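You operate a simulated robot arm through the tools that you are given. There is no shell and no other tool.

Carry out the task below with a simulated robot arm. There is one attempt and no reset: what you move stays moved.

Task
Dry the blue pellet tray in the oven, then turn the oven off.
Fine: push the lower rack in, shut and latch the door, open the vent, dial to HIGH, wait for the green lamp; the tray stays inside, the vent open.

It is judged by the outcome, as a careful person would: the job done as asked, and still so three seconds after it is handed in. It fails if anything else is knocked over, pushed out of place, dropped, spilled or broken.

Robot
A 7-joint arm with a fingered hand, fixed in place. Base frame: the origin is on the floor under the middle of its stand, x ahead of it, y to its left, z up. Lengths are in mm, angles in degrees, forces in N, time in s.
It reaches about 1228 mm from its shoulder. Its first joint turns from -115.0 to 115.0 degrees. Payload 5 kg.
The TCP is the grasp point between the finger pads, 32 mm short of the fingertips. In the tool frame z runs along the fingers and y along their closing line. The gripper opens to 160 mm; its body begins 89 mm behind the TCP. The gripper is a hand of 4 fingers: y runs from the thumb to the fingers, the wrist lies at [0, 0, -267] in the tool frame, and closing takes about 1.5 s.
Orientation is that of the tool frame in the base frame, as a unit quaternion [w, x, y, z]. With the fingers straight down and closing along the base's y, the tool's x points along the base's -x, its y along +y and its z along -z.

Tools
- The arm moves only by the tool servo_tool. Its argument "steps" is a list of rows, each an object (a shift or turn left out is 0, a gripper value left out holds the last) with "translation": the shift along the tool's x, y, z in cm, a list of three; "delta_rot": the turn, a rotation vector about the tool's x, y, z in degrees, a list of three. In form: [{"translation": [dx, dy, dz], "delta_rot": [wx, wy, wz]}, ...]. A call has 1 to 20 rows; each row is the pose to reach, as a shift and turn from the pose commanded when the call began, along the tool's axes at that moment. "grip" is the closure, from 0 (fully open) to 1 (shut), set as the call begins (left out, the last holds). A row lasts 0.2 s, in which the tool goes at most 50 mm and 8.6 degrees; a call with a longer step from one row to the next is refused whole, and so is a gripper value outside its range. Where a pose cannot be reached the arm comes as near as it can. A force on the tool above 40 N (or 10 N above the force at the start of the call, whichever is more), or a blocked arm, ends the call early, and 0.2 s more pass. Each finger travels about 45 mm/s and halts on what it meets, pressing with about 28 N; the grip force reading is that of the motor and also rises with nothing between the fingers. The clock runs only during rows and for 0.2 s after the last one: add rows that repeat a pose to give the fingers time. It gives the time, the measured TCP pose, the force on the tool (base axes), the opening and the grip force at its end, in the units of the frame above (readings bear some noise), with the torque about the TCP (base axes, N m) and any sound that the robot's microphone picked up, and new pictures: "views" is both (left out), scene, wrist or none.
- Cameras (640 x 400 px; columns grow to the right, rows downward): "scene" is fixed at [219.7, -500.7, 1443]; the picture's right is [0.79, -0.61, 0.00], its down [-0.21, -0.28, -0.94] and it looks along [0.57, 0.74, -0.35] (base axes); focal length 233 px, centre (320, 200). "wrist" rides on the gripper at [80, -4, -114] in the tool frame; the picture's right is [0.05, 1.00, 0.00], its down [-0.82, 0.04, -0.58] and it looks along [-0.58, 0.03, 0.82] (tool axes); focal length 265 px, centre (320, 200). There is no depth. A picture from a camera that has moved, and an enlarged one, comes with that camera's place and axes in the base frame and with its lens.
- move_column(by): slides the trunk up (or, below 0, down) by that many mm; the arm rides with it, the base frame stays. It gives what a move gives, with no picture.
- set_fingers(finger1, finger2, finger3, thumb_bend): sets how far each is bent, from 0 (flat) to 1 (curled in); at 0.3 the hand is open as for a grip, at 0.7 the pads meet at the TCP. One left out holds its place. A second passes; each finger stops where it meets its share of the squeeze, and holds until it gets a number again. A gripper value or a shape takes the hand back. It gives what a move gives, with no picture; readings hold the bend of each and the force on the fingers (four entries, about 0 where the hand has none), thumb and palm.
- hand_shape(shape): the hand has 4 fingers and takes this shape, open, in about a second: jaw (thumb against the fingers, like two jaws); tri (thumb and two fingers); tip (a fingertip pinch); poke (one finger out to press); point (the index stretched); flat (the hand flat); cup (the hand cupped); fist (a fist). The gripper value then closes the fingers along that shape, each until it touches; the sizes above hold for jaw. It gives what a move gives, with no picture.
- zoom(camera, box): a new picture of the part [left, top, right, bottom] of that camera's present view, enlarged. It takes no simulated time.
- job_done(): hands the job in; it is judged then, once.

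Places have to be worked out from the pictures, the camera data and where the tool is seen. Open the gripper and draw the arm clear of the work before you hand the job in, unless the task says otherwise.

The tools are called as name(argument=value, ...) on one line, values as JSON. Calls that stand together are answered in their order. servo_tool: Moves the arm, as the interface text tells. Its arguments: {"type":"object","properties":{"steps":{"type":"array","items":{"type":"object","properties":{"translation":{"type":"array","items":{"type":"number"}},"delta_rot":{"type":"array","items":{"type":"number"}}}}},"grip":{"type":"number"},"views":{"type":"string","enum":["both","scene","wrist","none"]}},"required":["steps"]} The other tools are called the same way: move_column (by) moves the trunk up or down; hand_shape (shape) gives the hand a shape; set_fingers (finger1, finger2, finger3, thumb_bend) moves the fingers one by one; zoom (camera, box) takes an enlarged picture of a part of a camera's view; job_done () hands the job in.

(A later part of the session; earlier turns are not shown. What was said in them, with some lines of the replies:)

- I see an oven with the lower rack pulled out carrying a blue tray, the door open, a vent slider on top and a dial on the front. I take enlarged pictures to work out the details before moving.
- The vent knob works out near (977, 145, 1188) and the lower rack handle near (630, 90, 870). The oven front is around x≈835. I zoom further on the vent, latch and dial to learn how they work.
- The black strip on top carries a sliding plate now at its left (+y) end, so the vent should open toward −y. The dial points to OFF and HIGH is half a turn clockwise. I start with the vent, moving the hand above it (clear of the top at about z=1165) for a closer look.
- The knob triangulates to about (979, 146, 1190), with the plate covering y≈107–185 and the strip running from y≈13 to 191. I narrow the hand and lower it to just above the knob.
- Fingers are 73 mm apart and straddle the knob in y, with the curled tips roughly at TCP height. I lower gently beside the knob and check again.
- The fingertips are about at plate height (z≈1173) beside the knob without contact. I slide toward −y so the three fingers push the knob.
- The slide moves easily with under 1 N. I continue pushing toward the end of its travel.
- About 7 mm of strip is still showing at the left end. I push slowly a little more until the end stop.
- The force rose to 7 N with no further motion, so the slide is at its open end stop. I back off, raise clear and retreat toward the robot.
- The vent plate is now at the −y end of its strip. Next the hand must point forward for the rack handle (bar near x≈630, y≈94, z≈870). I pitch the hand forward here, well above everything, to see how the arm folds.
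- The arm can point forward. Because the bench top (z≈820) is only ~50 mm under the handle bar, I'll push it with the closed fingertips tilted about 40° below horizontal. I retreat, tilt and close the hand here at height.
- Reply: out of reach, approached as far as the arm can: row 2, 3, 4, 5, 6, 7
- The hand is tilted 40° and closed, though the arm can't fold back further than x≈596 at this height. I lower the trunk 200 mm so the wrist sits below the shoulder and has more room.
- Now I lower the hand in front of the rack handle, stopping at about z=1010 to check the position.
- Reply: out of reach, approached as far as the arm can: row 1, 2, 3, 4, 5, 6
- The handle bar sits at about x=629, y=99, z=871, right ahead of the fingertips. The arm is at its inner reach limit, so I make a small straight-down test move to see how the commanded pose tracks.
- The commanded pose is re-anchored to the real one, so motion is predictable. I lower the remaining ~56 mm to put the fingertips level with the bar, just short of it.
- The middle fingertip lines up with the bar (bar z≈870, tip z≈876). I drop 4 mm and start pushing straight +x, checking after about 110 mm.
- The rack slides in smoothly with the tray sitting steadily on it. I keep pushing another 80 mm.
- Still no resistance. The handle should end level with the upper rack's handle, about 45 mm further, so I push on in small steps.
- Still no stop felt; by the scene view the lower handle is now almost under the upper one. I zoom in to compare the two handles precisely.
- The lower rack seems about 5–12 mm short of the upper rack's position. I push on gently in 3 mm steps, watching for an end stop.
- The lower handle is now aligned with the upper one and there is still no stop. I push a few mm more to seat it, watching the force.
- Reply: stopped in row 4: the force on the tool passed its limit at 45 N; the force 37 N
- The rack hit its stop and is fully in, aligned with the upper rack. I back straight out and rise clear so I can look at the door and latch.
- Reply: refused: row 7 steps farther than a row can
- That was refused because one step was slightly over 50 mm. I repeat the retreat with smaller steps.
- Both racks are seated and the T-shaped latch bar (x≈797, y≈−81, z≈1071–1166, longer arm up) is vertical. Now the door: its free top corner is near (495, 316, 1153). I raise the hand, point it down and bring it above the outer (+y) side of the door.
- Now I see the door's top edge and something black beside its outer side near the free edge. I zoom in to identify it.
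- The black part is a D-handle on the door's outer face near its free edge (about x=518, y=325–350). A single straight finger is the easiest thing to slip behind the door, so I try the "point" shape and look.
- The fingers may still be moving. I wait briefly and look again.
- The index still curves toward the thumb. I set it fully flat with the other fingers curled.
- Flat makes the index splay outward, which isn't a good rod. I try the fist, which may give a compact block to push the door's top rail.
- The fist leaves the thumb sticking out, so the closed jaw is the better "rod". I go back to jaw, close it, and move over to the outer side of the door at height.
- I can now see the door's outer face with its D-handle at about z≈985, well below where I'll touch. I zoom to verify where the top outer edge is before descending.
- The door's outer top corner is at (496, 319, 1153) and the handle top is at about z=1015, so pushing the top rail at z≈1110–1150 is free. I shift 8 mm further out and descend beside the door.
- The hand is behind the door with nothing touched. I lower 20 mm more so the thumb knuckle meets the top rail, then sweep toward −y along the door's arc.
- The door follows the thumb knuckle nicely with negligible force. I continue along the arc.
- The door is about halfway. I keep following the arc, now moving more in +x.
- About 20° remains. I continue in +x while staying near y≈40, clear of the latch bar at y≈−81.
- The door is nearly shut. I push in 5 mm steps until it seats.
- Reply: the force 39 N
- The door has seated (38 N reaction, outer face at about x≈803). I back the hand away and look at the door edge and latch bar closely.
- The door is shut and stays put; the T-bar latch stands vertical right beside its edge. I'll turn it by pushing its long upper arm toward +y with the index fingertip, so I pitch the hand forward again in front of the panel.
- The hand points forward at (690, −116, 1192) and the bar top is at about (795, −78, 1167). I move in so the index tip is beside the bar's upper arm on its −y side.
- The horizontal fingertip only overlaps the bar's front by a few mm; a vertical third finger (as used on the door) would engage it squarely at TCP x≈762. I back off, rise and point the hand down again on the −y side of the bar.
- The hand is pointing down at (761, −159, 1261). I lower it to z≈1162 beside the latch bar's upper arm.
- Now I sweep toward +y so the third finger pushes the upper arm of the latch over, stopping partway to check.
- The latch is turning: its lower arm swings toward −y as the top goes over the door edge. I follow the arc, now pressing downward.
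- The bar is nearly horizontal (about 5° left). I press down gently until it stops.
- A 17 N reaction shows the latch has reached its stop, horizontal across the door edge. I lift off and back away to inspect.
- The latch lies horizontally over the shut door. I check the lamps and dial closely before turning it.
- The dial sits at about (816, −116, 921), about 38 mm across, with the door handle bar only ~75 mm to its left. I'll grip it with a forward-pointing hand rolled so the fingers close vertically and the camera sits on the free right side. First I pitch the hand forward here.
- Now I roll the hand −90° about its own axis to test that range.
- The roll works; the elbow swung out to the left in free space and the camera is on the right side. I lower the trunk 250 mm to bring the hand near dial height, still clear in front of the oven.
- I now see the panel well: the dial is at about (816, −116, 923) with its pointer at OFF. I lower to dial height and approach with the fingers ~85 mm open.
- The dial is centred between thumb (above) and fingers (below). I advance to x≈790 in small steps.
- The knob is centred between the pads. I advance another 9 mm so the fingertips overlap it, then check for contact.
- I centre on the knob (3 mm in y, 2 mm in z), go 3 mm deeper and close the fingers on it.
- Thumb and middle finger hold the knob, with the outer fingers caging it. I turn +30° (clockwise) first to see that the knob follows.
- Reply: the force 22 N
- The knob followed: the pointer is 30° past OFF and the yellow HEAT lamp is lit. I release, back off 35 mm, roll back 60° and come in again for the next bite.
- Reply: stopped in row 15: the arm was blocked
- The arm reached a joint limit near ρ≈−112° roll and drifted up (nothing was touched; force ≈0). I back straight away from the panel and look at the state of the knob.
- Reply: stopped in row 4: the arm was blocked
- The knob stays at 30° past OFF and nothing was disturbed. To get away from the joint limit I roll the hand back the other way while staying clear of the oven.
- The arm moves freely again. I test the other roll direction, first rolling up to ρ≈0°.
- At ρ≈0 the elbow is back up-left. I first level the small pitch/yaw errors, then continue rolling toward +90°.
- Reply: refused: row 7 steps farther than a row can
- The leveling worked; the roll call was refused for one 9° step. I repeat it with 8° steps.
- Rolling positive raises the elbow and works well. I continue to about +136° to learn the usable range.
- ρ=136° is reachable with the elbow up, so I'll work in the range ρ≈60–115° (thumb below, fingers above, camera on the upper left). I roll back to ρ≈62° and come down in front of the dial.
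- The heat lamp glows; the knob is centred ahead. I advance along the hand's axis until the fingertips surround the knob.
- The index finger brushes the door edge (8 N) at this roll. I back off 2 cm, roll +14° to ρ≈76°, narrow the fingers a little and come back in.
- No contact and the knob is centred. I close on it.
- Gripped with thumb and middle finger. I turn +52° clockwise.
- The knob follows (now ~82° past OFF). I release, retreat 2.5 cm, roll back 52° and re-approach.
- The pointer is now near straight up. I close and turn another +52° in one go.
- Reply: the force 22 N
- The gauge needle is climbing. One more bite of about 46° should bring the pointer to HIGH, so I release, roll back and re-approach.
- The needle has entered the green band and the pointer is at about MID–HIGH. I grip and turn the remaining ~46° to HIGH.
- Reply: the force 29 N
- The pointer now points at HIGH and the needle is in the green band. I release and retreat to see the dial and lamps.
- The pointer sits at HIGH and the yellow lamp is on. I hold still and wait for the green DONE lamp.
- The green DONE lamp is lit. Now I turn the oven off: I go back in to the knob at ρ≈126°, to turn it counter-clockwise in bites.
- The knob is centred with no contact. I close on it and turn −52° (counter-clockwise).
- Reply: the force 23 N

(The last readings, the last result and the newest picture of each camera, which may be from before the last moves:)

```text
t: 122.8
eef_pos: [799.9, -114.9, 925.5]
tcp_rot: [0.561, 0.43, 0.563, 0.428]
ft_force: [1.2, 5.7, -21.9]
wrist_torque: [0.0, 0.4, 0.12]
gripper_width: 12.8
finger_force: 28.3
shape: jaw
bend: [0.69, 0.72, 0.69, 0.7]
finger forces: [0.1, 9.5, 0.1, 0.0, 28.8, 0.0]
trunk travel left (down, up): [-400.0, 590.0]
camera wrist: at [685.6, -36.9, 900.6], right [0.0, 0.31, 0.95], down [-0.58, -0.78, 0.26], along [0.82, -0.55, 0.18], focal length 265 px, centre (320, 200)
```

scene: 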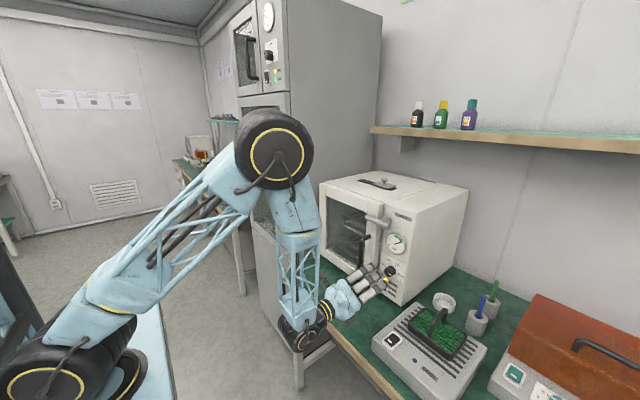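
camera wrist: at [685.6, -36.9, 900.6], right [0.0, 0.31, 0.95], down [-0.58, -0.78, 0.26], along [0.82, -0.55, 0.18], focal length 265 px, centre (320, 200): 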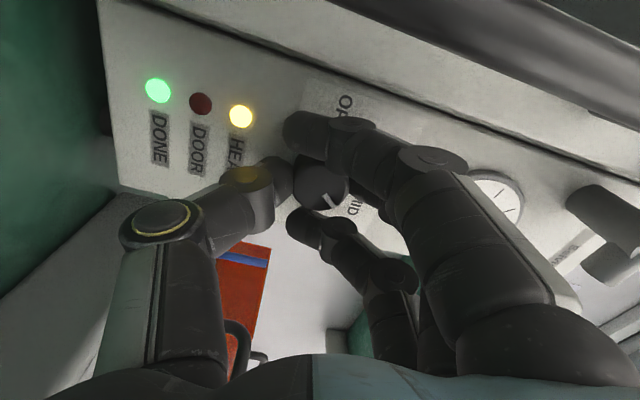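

The knob followed. I release, retreat, roll forward 52° and re-approach for the second bite.

servo_tool(steps=[{"translation": [0, 0, 0]}, {"translation": [0, 0, 0]}, {"translation": [0, 0, 0]}, {"translation": [0, 0, -1.3]}, {"translation": [0, 0, -2.6]}, {"translation": [0, 0, -2.6], "delta_rot": [0, 0, 7.5]}, {"translation": [0, 0, -2.6], "delta_rot": [0, 0, 15]}, {"translation": [0, 0, -2.6], "delta_rot": [0, 0, 22.5]}, {"translation": [0, 0, -2.6], "delta_rot": [0, 0, 30]}, {"translation": [0, 0, -2.6], "delta_rot": [0, 0, 37.5]}, {"translation": [0, 0, -2.6], "delta_rot": [0, 0, 45]}, {"translation": [0, 0, -2.6], "delta_rot": [0, 0, 52]}, {"translation": [0, 0, -1.3], "delta_rot": [0, 0, 52]}, {"translation": [0, 0, 0], "delta_rot": [0, 0, 52]}, {"translation": [0, 0, 0], "delta_rot": [0, 0, 52]}], grip=0.6, views="wrist")

```text
t: 126.0
eef_pos: [798.9, -114.4, 925.1]
tcp_rot: [0.316, 0.633, 0.317, 0.632]
ft_force: [-0.3, 0.0, -0.5]
wrist_torque: [0.01, -0.02, 0.0]
gripper_width: 63.3
finger_force: 0.0
shape: jaw
bend: [0.73, 0.73, 0.73, 0.7]
finger forces: [0.0, 0.0, 0.1, 0.0, 0.0, 0.0]
trunk travel left (down, up): [-400.0, 590.0]
camera wrist: at [685.3, -46.4, 971.7], right [0.0, -0.56, 0.83], down [-0.58, -0.68, -0.45], along [0.82, -0.48, -0.32], focal length 265 px, centre (320, 200)
```

wrist: 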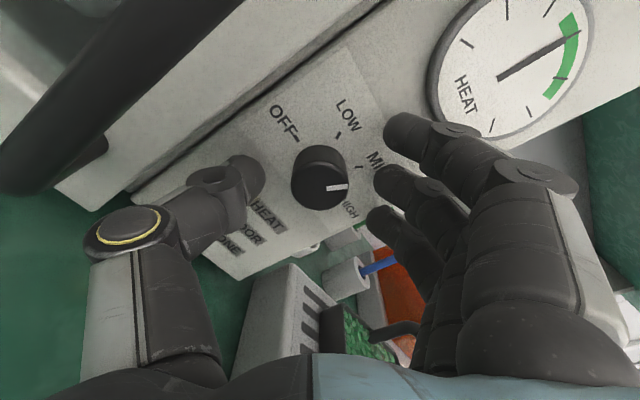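

The pointer is near MID now and the needle is falling. Second bite: close and turn another −52°.

servo_tool(steps=[{"translation": [0, 0, 0]}, {"translation": [0, 0, 0]}, {"translation": [0, 0, 0]}, {"translation": [0, 0, 0]}, {"translation": [0, 0, 0]}, {"translation": [0, 0, 0]}, {"delta_rot": [0, 0, -6.5]}, {"delta_rot": [0, 0, -13]}, {"delta_rot": [0, 0, -19.5]}, {"delta_rot": [0, 0, -26]}, {"delta_rot": [0, 0, -32.5]}, {"delta_rot": [0, 0, -39]}, {"delta_rot": [0, 0, -45.5]}, {"delta_rot": [0, 0, -52]}, {"delta_rot": [0, 0, -52]}], grip=1, views="wrist")

servo_tool(steps=[{"translation": [0, 0, 0]}, {"translation": [0, 0, 0]}, {"translation": [0, 0, 0]}, {"translation": [0, 0, -1.3]}, {"translation": [0, 0, -2.6]}, {"translation": [0, 0, -2.6], "delta_rot": [0, 0, 7.5]}, {"translation": [0, 0, -2.6], "delta_rot": [0, 0, 15]}, {"translation": [0, 0, -2.6], "delta_rot": [0, 0, 22.5]}, {"translation": [0, 0, -2.6], "delta_rot": [0, 0, 30]}, {"translation": [0, 0, -2.6], "delta_rot": [0, 0, 37.5]}, {"translation": [0, 0, -2.6], "delta_rot": [0, 0, 45]}, {"translation": [0, 0, -2.6], "delta_rot": [0, 0, 52]}, {"translation": [0, 0, -1.3], "delta_rot": [0, 0, 52]}, {"translation": [0, 0, 0], "delta_rot": [0, 0, 52]}, {"translation": [0, 0, 0], "delta_rot": [0, 0, 52]}], grip=0.6, views="wrist")

```text
t: 129.2
eef_pos: [799.4, -114.2, 923.9]
tcp_rot: [0.561, 0.429, 0.563, 0.429]
ft_force: [-6.3, 4.7, -24.7]
wrist_torque: [0.04, 0.5, 0.09]
gripper_width: 13.1
finger_force: 28.3
shape: jaw
bend: [0.69, 0.73, 0.69, 0.7]
finger forces: [0.0, 9.1, 0.0, 0.0, 31.4, 0.0]
trunk travel left (down, up): [-400.0, 590.0]
camera wrist: at [685.4, -36.9, 900.8], right [0.0, 0.31, 0.95], down [-0.58, -0.78, 0.26], along [0.82, -0.55, 0.18], focal length 265 px, centre (320, 200)
```

wrist: 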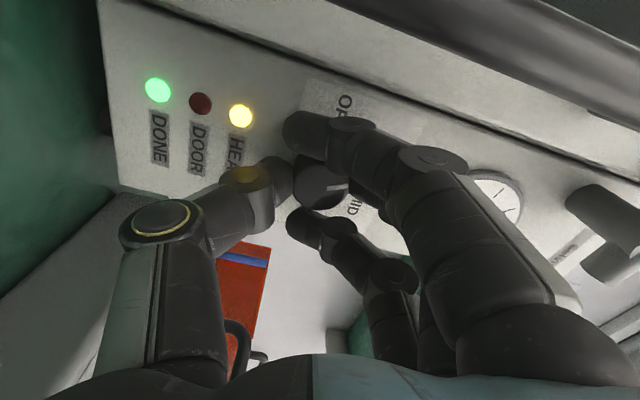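

```text
t: 132.4
eef_pos: [799.0, -115.0, 925.6]
tcp_rot: [0.316, 0.632, 0.318, 0.632]
ft_force: [-0.4, 0.2, -0.1]
wrist_torque: [-0.02, 0.0, -0.01]
gripper_width: 63.2
finger_force: 0.0
shape: jaw
bend: [0.73, 0.73, 0.73, 0.7]
finger forces: [0.0, 0.0, 0.1, 0.1, 0.0, 0.1]
trunk travel left (down, up): [-400.0, 590.0]
camera wrist: at [684.9, -46.3, 971.5], right [0.0, -0.56, 0.83], down [-0.58, -0.68, -0.45], along [0.82, -0.48, -0.32], focal length 265 px, centre (320, 200)
```

wrist: 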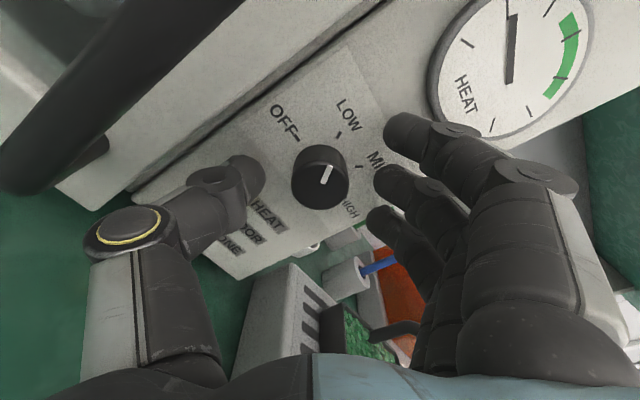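

The pointer is now near LOW. Third bite: close and turn −52° again, then release and come back for the last bit.

servo_tool(steps=[{"translation": [0, 0, 0]}, {"translation": [0, 0, 0]}, {"translation": [0, 0, 0]}, {"translation": [0, 0, 0]}, {"translation": [0, 0, 0]}, {"translation": [0, 0, 0]}, {"delta_rot": [0, 0, -6.5]}, {"delta_rot": [0, 0, -13]}, {"delta_rot": [0, 0, -19.5]}, {"delta_rot": [0, 0, -26]}, {"delta_rot": [0, 0, -32.5]}, {"delta_rot": [0, 0, -39]}, {"delta_rot": [0, 0, -45.5]}, {"delta_rot": [0, 0, -52]}, {"delta_rot": [0, 0, -52]}], grip=1, views="wrist")

servo_tool(steps=[{"translation": [0, 0, 0]}, {"translation": [0, 0, 0]}, {"translation": [0, 0, 0]}, {"translation": [0, 0, -1.3]}, {"translation": [0, 0, -2.6]}, {"translation": [0, 0, -2.6], "delta_rot": [0, 0, 7.5]}, {"translation": [0, 0, -2.6], "delta_rot": [0, 0, 15]}, {"translation": [0, 0, -2.6], "delta_rot": [0, 0, 22.5]}, {"translation": [0, 0, -2.6], "delta_rot": [0, 0, 30]}, {"translation": [0, 0, -2.6], "delta_rot": [0, 0, 37.5]}, {"translation": [0, 0, -2.6], "delta_rot": [0, 0, 40]}, {"translation": [0, 0, -2.6], "delta_rot": [0, 0, 40]}], grip=0.6, views="both")

zoom(camera="wrist", box=[200, 60, 420, 240])

zoom(camera="scene", box=[360, 220, 430, 300])

```text
t: 135.7
eef_pos: [799.1, -114.0, 924.4]
tcp_rot: [0.561, 0.43, 0.563, 0.428]
ft_force: [-8.5, 4.2, -25.0]
wrist_torque: [-0.03, 0.58, 0.06]
gripper_width: 13.1
finger_force: 28.0
shape: jaw
bend: [0.69, 0.73, 0.69, 0.7]
finger forces: [0.0, 8.6, 0.1, 0.0, 32.5, 0.0]
trunk travel left (down, up): [-400.0, 590.0]
camera wrist: at [685.2, -37.0, 900.8], right [0.0, 0.31, 0.95], down [-0.58, -0.78, 0.26], along [0.82, -0.55, 0.18], focal length 265 px, centre (320, 200)
```

wrist: 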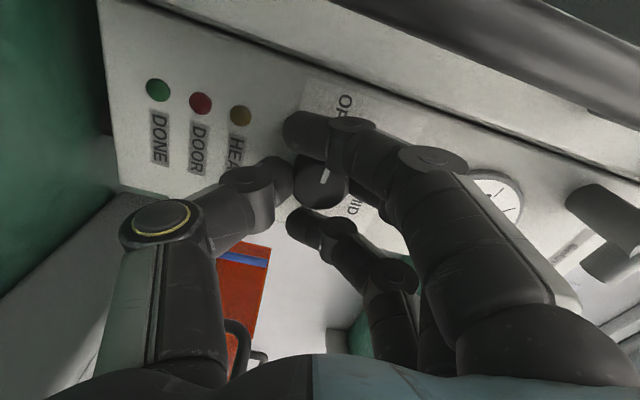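

```text
t: 138.2
eef_pos: [772.8, -114.4, 926.1]
tcp_rot: [0.381, 0.595, 0.382, 0.596]
ft_force: [-0.1, -0.1, 0.3]
wrist_torque: [0.0, -0.04, 0.02]
gripper_width: 63.5
finger_force: 0.1
shape: jaw
bend: [0.73, 0.73, 0.73, 0.7]
finger forces: [0.0, 0.0, 0.0, 0.0, 0.0, 0.1]
trunk travel left (down, up): [-400.0, 590.0]
camera wrist: at [658.9, -38.8, 956.7], right [0.0, -0.37, 0.93], down [-0.58, -0.76, -0.3], along [0.82, -0.53, -0.22], focal length 265 px, centre (320, 200)
```

scene: 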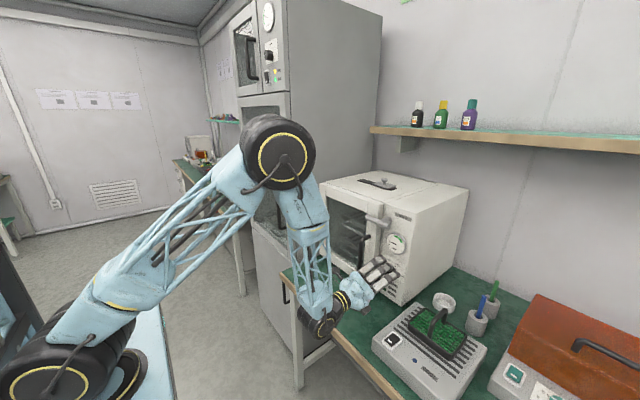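
wrist: 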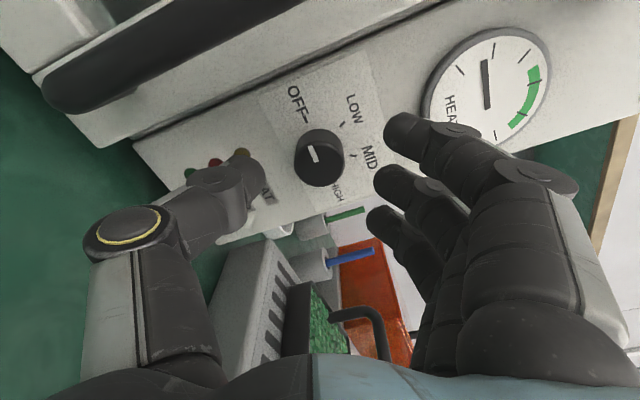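

```text
2.22 times, centred on (310, 150) of wrist
camera zoom: at [658.9, -38.8, 956.7], right [0.0, -0.37, 0.93], down [-0.58, -0.76, -0.3], along [0.82, -0.53, -0.22], focal length 590 px, centre (342, 311)
```

zoom: 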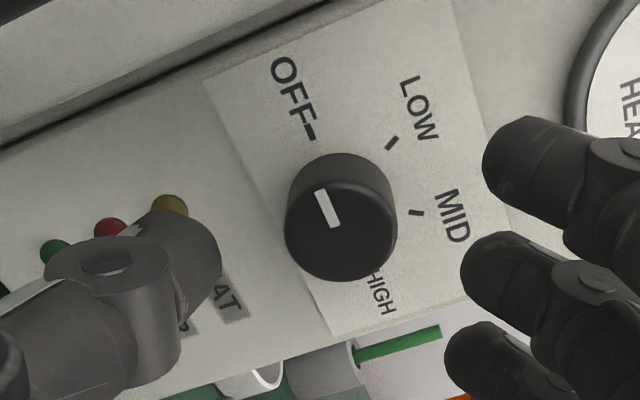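

```text
5.00 times, centred on (395, 260) of scene
camera zoom: at [219.7, -500.7, 1443.0], right [0.79, -0.61, 0.0], down [-0.21, -0.28, -0.94], along [0.57, 0.74, -0.35], focal length 1166 px, centre (-55, -100)
```

zoom: 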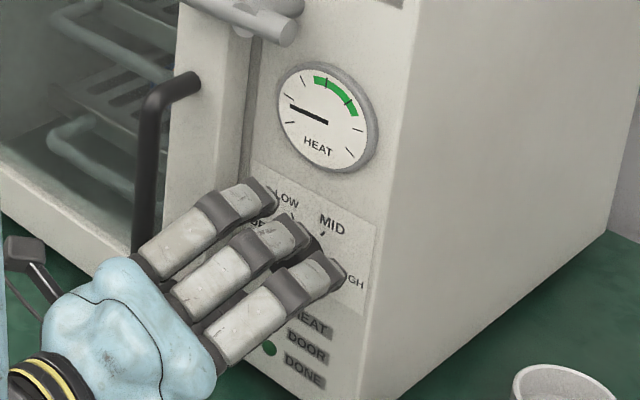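

The HEAT and DONE lamps are out and the pointer is close to OFF, but maybe ~20° short. I grip once more and turn the remaining bit until the stop.

servo_tool(steps=[{"translation": [0, 0, 1.3]}, {"translation": [0, 0, 2.6]}, {"translation": [0, 0, 2.6]}], grip=0.6, views="none")

servo_tool(steps=[{"translation": [0, 0, 0]}, {"translation": [0, 0, 0]}, {"translation": [0, 0, 0]}, {"translation": [0, 0, 0]}, {"translation": [0, 0, 0]}, {"translation": [0, 0, 0]}, {"delta_rot": [0, 0, -6]}, {"delta_rot": [0, 0, -12]}, {"delta_rot": [0, 0, -18]}, {"delta_rot": [0, 0, -22]}, {"delta_rot": [0, 0, -22]}], grip=1, views="wrist")

zoom(camera="wrist", box=[200, 60, 420, 240])

```text
t: 139.1
eef_pos: [800.0, -113.7, 926.4]
tcp_rot: [0.38, 0.596, 0.382, 0.596]
ft_force: [-0.6, 0.5, 1.0]
wrist_torque: [-0.02, 0.02, 0.0]
gripper_width: 63.4
finger_force: 0.0
shape: jaw
bend: [0.73, 0.73, 0.73, 0.7]
finger forces: [0.0, 0.0, 0.0, 0.0, 0.0, 0.0]
trunk travel left (down, up): [-400.0, 590.0]
```

```text
t: 141.4
eef_pos: [799.0, -111.3, 923.8]
tcp_rot: [0.486, 0.511, 0.49, 0.512]
ft_force: [-0.2, 28.0, -18.3]
wrist_torque: [0.5, 0.33, 0.5]
gripper_width: 12.4
finger_force: 28.2
shape: jaw
bend: [0.69, 0.72, 0.69, 0.7]
finger forces: [0.0, 9.0, 0.2, 0.1, 32.1, 0.0]
trunk travel left (down, up): [-400.0, 590.0]
camera wrist: at [685.1, -30.4, 925.4], right [0.0, 0.0, 1.0], down [-0.57, -0.82, 0.01], along [0.82, -0.57, 0.0], focal length 265 px, centre (320, 200)
```

wrist: 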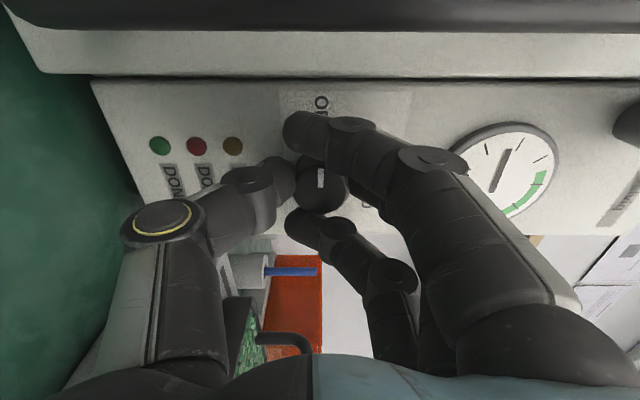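

```text
2.22 times, centred on (310, 150) of wrist
camera zoom: at [685.1, -30.4, 925.4], right [0.0, 0.0, 1.0], down [-0.57, -0.82, 0.01], along [0.82, -0.57, 0.0], focal length 590 px, centre (342, 311)
```

zoom: 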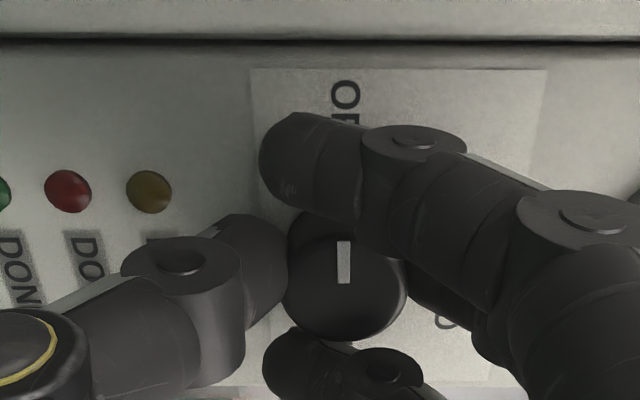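

The pointer now points straight at OFF, and the 28 N side force shows the knob is at its stop. I release and withdraw from the panel.

servo_tool(steps=[{"translation": [0, 0, 0]}, {"translation": [0, 0, 0]}, {"translation": [0, 0, 0]}, {"translation": [0, 0, -1.5]}, {"translation": [0, 0, -3.5]}, {"translation": [0, 0, -6.5]}, {"translation": [0, 0, -10]}, {"translation": [0, 0, -10]}], grip=0.5, views="both")

zoom(camera="wrist", box=[200, 60, 420, 240])

zoom(camera="scene", box=[360, 220, 430, 300])

```text
t: 143.2
eef_pos: [698.9, -113.2, 927.0]
tcp_rot: [0.487, 0.512, 0.487, 0.513]
ft_force: [-0.3, -0.2, 0.7]
wrist_torque: [0.03, 0.0, 0.01]
gripper_width: 79.2
finger_force: 0.0
shape: jaw
bend: [0.72, 0.72, 0.72, 0.7]
finger forces: [0.0, 0.0, 0.0, 0.2, 0.0, 0.0]
trunk travel left (down, up): [-400.0, 590.0]
camera wrist: at [585.1, -32.9, 927.4], right [0.0, 0.0, 1.0], down [-0.58, -0.82, 0.0], along [0.82, -0.58, 0.0], focal length 265 px, centre (320, 200)
```

scene: 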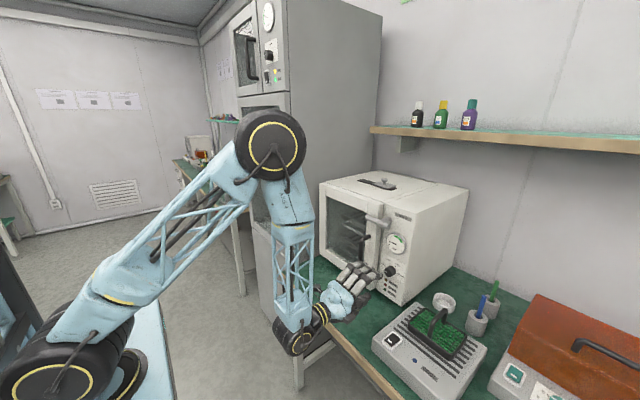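
wrist: 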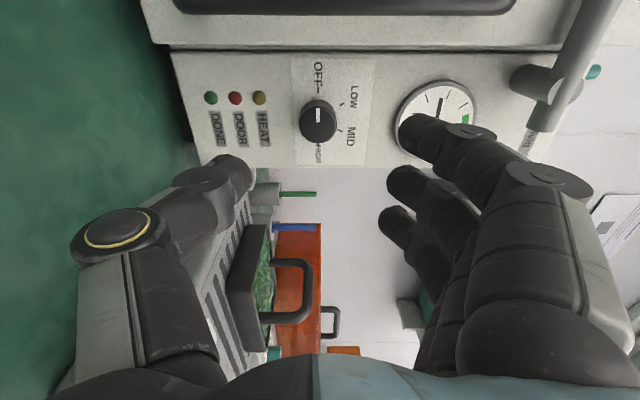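

```text
2.22 times, centred on (310, 150) of wrist
camera zoom: at [585.1, -32.9, 927.4], right [0.0, 0.0, 1.0], down [-0.58, -0.82, 0.0], along [0.82, -0.58, 0.0], focal length 590 px, centre (342, 311)
```

zoom: 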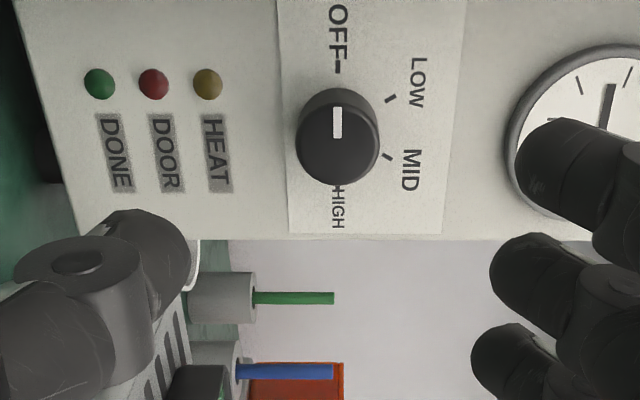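

```text
5.00 times, centred on (395, 260) of scene
camera zoom: at [219.7, -500.7, 1443.0], right [0.79, -0.61, 0.0], down [-0.21, -0.28, -0.94], along [0.57, 0.74, -0.35], focal length 1166 px, centre (-55, -100)
```

zoom: 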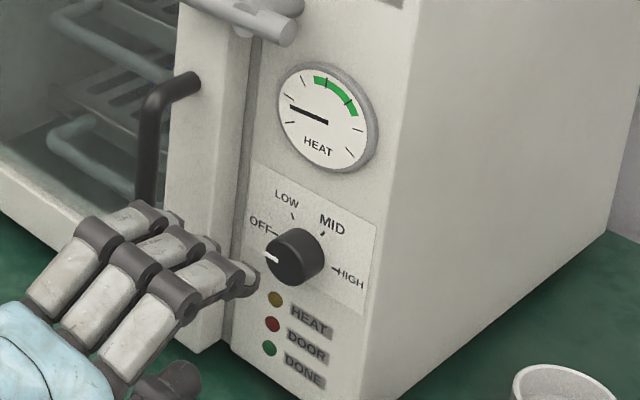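

The pointer is exactly at OFF and all lamps are out. I now withdraw: back a little further, open the hand, then raise the trunk so the arm is clear.

servo_tool(steps=[{"translation": [0, 0, -1.5]}, {"translation": [0, 0, -3]}, {"translation": [0, 0, -4.5]}, {"translation": [0, 0, -4.5]}], grip=0, views="none")

move_column(by=300)

servo_tool(steps=[{"translation": [0, 0, 0]}], views="both")

zoom(camera="scene", box=[310, 160, 480, 310])

```text
t: 144.2
eef_pos: [653.7, -113.7, 925.7]
tcp_rot: [0.487, 0.511, 0.489, 0.512]
ft_force: [-1.0, 0.2, -0.1]
wrist_torque: [0.03, 0.0, -0.01]
gripper_width: 159.6
finger_force: 0.1
shape: jaw
bend: [0.3, 0.3, 0.3, 0.3]
finger forces: [0.1, 0.0, 0.0, 0.0, 0.1, 0.0]
trunk travel left (down, up): [-400.0, 590.0]
```

```text
t: 147.2
eef_pos: [654.1, -113.4, 1226.6]
tcp_rot: [0.487, 0.512, 0.489, 0.512]
ft_force: [0.3, 0.3, -0.2]
wrist_torque: [0.01, -0.01, 0.0]
gripper_width: 159.8
finger_force: 0.1
shape: jaw
bend: [0.3, 0.3, 0.3, 0.3]
finger forces: [0.1, 0.1, 0.1, 0.0, 0.1, 0.0]
trunk travel left (down, up): [-700.0, 290.0]
```

```text
t: 147.7
eef_pos: [654.1, -113.9, 1226.8]
tcp_rot: [0.487, 0.511, 0.489, 0.513]
ft_force: [-0.1, -1.0, 0.0]
wrist_torque: [-0.04, -0.01, 0.0]
gripper_width: 159.7
finger_force: 0.0
shape: jaw
bend: [0.3, 0.3, 0.3, 0.3]
finger forces: [0.1, 0.0, 0.0, 0.0, 0.0, 0.0]
trunk travel left (down, up): [-700.0, 290.0]
camera wrist: at [540.4, -33.1, 1226.9], right [0.0, 0.0, 1.0], down [-0.58, -0.82, 0.0], along [0.82, -0.58, 0.0], focal length 265 px, centre (320, 200)
```

scene: 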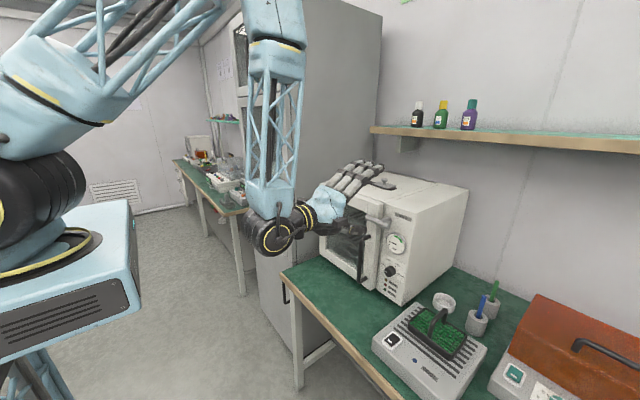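
wrist: 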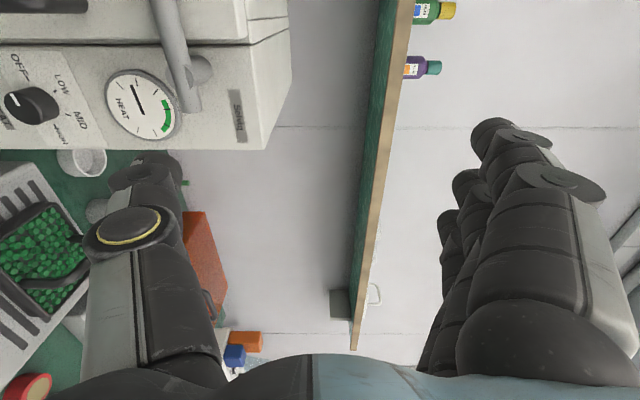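

```text
2.67 times, centred on (395, 235) of scene
camera zoom: at [219.7, -500.7, 1443.0], right [0.79, -0.61, 0.0], down [-0.21, -0.28, -0.94], along [0.57, 0.74, -0.35], focal length 622 px, centre (120, 107)
```

zoom: 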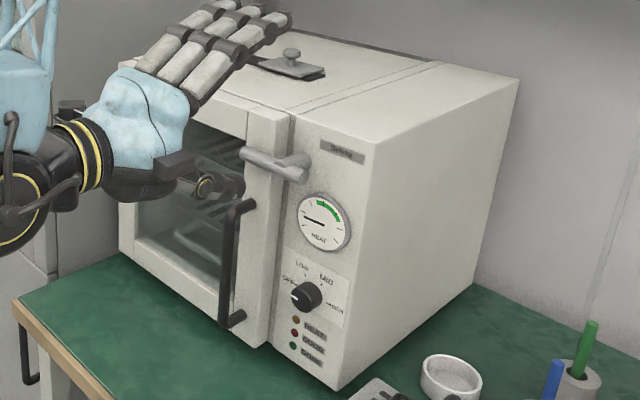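

Everything is in order; I raise another 200 mm so the arm is well clear, then take a final look.

move_column(by=200)

servo_tool(steps=[{"translation": [0, 0, 0]}, {"translation": [0, 0, 0]}], views="scene")

zoom(camera="scene", box=[310, 160, 480, 310])

zoom(camera="scene", box=[318, 190, 398, 290])

zoom(camera="scene", box=[340, 165, 420, 205])

```text
t: 149.8
eef_pos: [655.0, -115.0, 1425.6]
tcp_rot: [0.487, 0.512, 0.488, 0.512]
ft_force: [-0.1, 1.1, -0.5]
wrist_torque: [0.02, 0.03, -0.02]
gripper_width: 160.0
finger_force: 0.0
shape: jaw
bend: [0.3, 0.3, 0.3, 0.3]
finger forces: [0.1, 0.0, 0.0, 0.0, 0.0, 0.1]
trunk travel left (down, up): [-900.0, 90.0]
```

```text
t: 150.4
eef_pos: [654.3, -114.2, 1426.5]
tcp_rot: [0.487, 0.512, 0.488, 0.513]
ft_force: [-1.1, 0.2, -0.3]
wrist_torque: [-0.02, 0.01, -0.03]
gripper_width: 159.6
finger_force: 0.1
shape: jaw
bend: [0.3, 0.3, 0.3, 0.3]
finger forces: [0.0, 0.0, 0.0, 0.0, 0.0, 0.0]
trunk travel left (down, up): [-900.0, 90.0]
```

scene: 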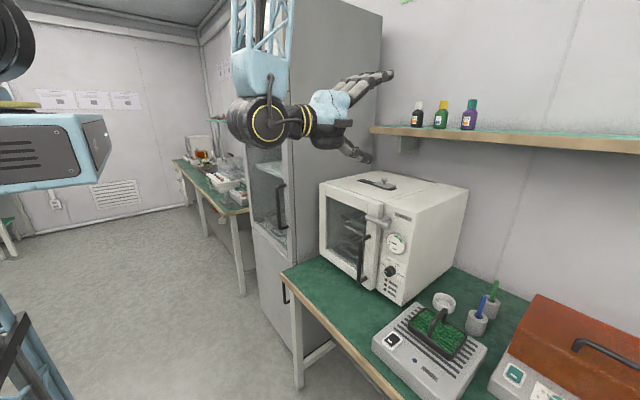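

```text
2.67 times, centred on (395, 235) of scene
camera zoom: at [219.7, -500.7, 1443.0], right [0.79, -0.61, 0.0], down [-0.21, -0.28, -0.94], along [0.57, 0.74, -0.35], focal length 622 px, centre (120, 107)
```

zoom: 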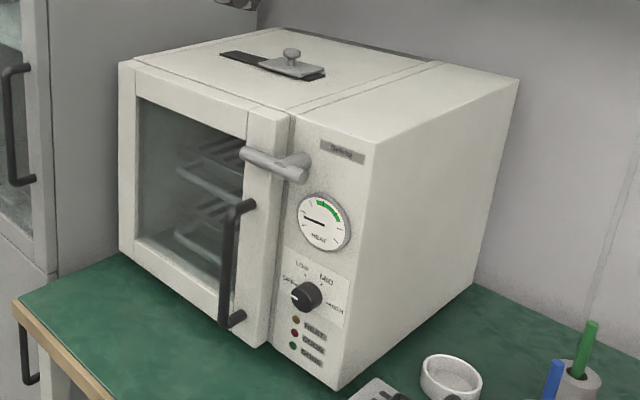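

```text
4.00 times, centred on (358, 240) of scene
camera zoom: at [219.7, -500.7, 1443.0], right [0.79, -0.61, 0.0], down [-0.21, -0.28, -0.94], along [0.57, 0.74, -0.35], focal length 933 px, centre (168, 40)
```

zoom: 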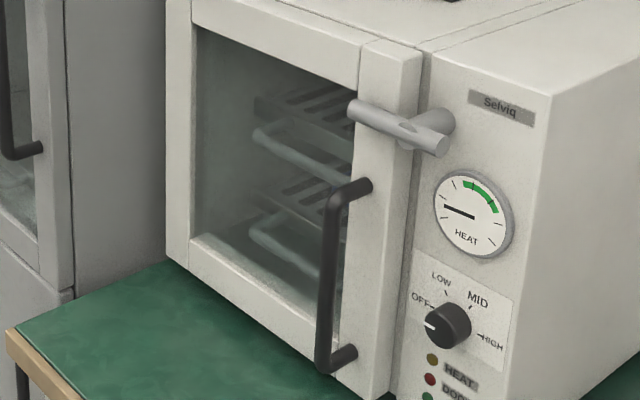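

```text
8.00 times, centred on (380, 185) of scene
camera zoom: at [219.7, -500.7, 1443.0], right [0.79, -0.61, 0.0], down [-0.21, -0.28, -0.94], along [0.57, 0.74, -0.35], focal length 1866 px, centre (-160, 320)
```

zoom: 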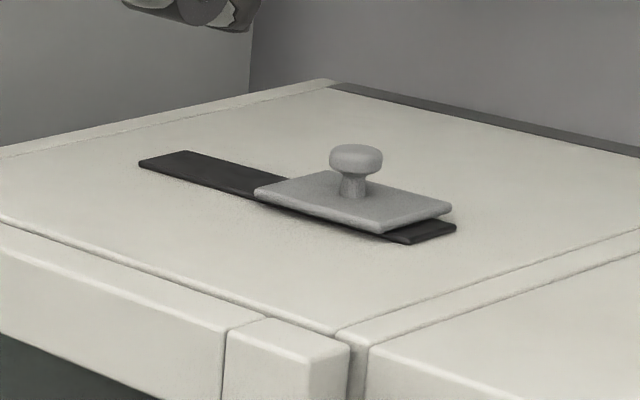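

Door shut and latched, vent plate at its open end, dial at OFF with the lamps out. The tray is on the seated rack inside, nothing else is disturbed, and the arm is clear with the hand open. I hand the job in.

job_done()

```text
The job is handed in.
```

I dried the blue pellet tray in the oven, turned the oven off, and handed the job in. I don't have the judge's result.

- **Rack and tray:** I pushed the lower rack in to its stop, in line with the upper rack, and the tray stayed upright on it.
- **Door:** It is shut, and the latch bar is turned level across the door edge, at its stop.
- **Vent:** The slider is at the end of its travel toward the dial side. It has no markings, so I took the end away from where it started as open. I opened it first, before the rack and door.
- **Drying:** I turned the dial to HIGH and waited until the green DONE lamp lit. The heat needle had gone slightly past the green band by then.
- **Off:** The dial is back at OFF and all three lamps are out.

While I was turning the dial, the arm hit a joint limit once and drifted upward. A finger also brushed the door edge at about 8 N. I saw nothing moved or damaged by either. The hand is open and the arm is clear of the oven.
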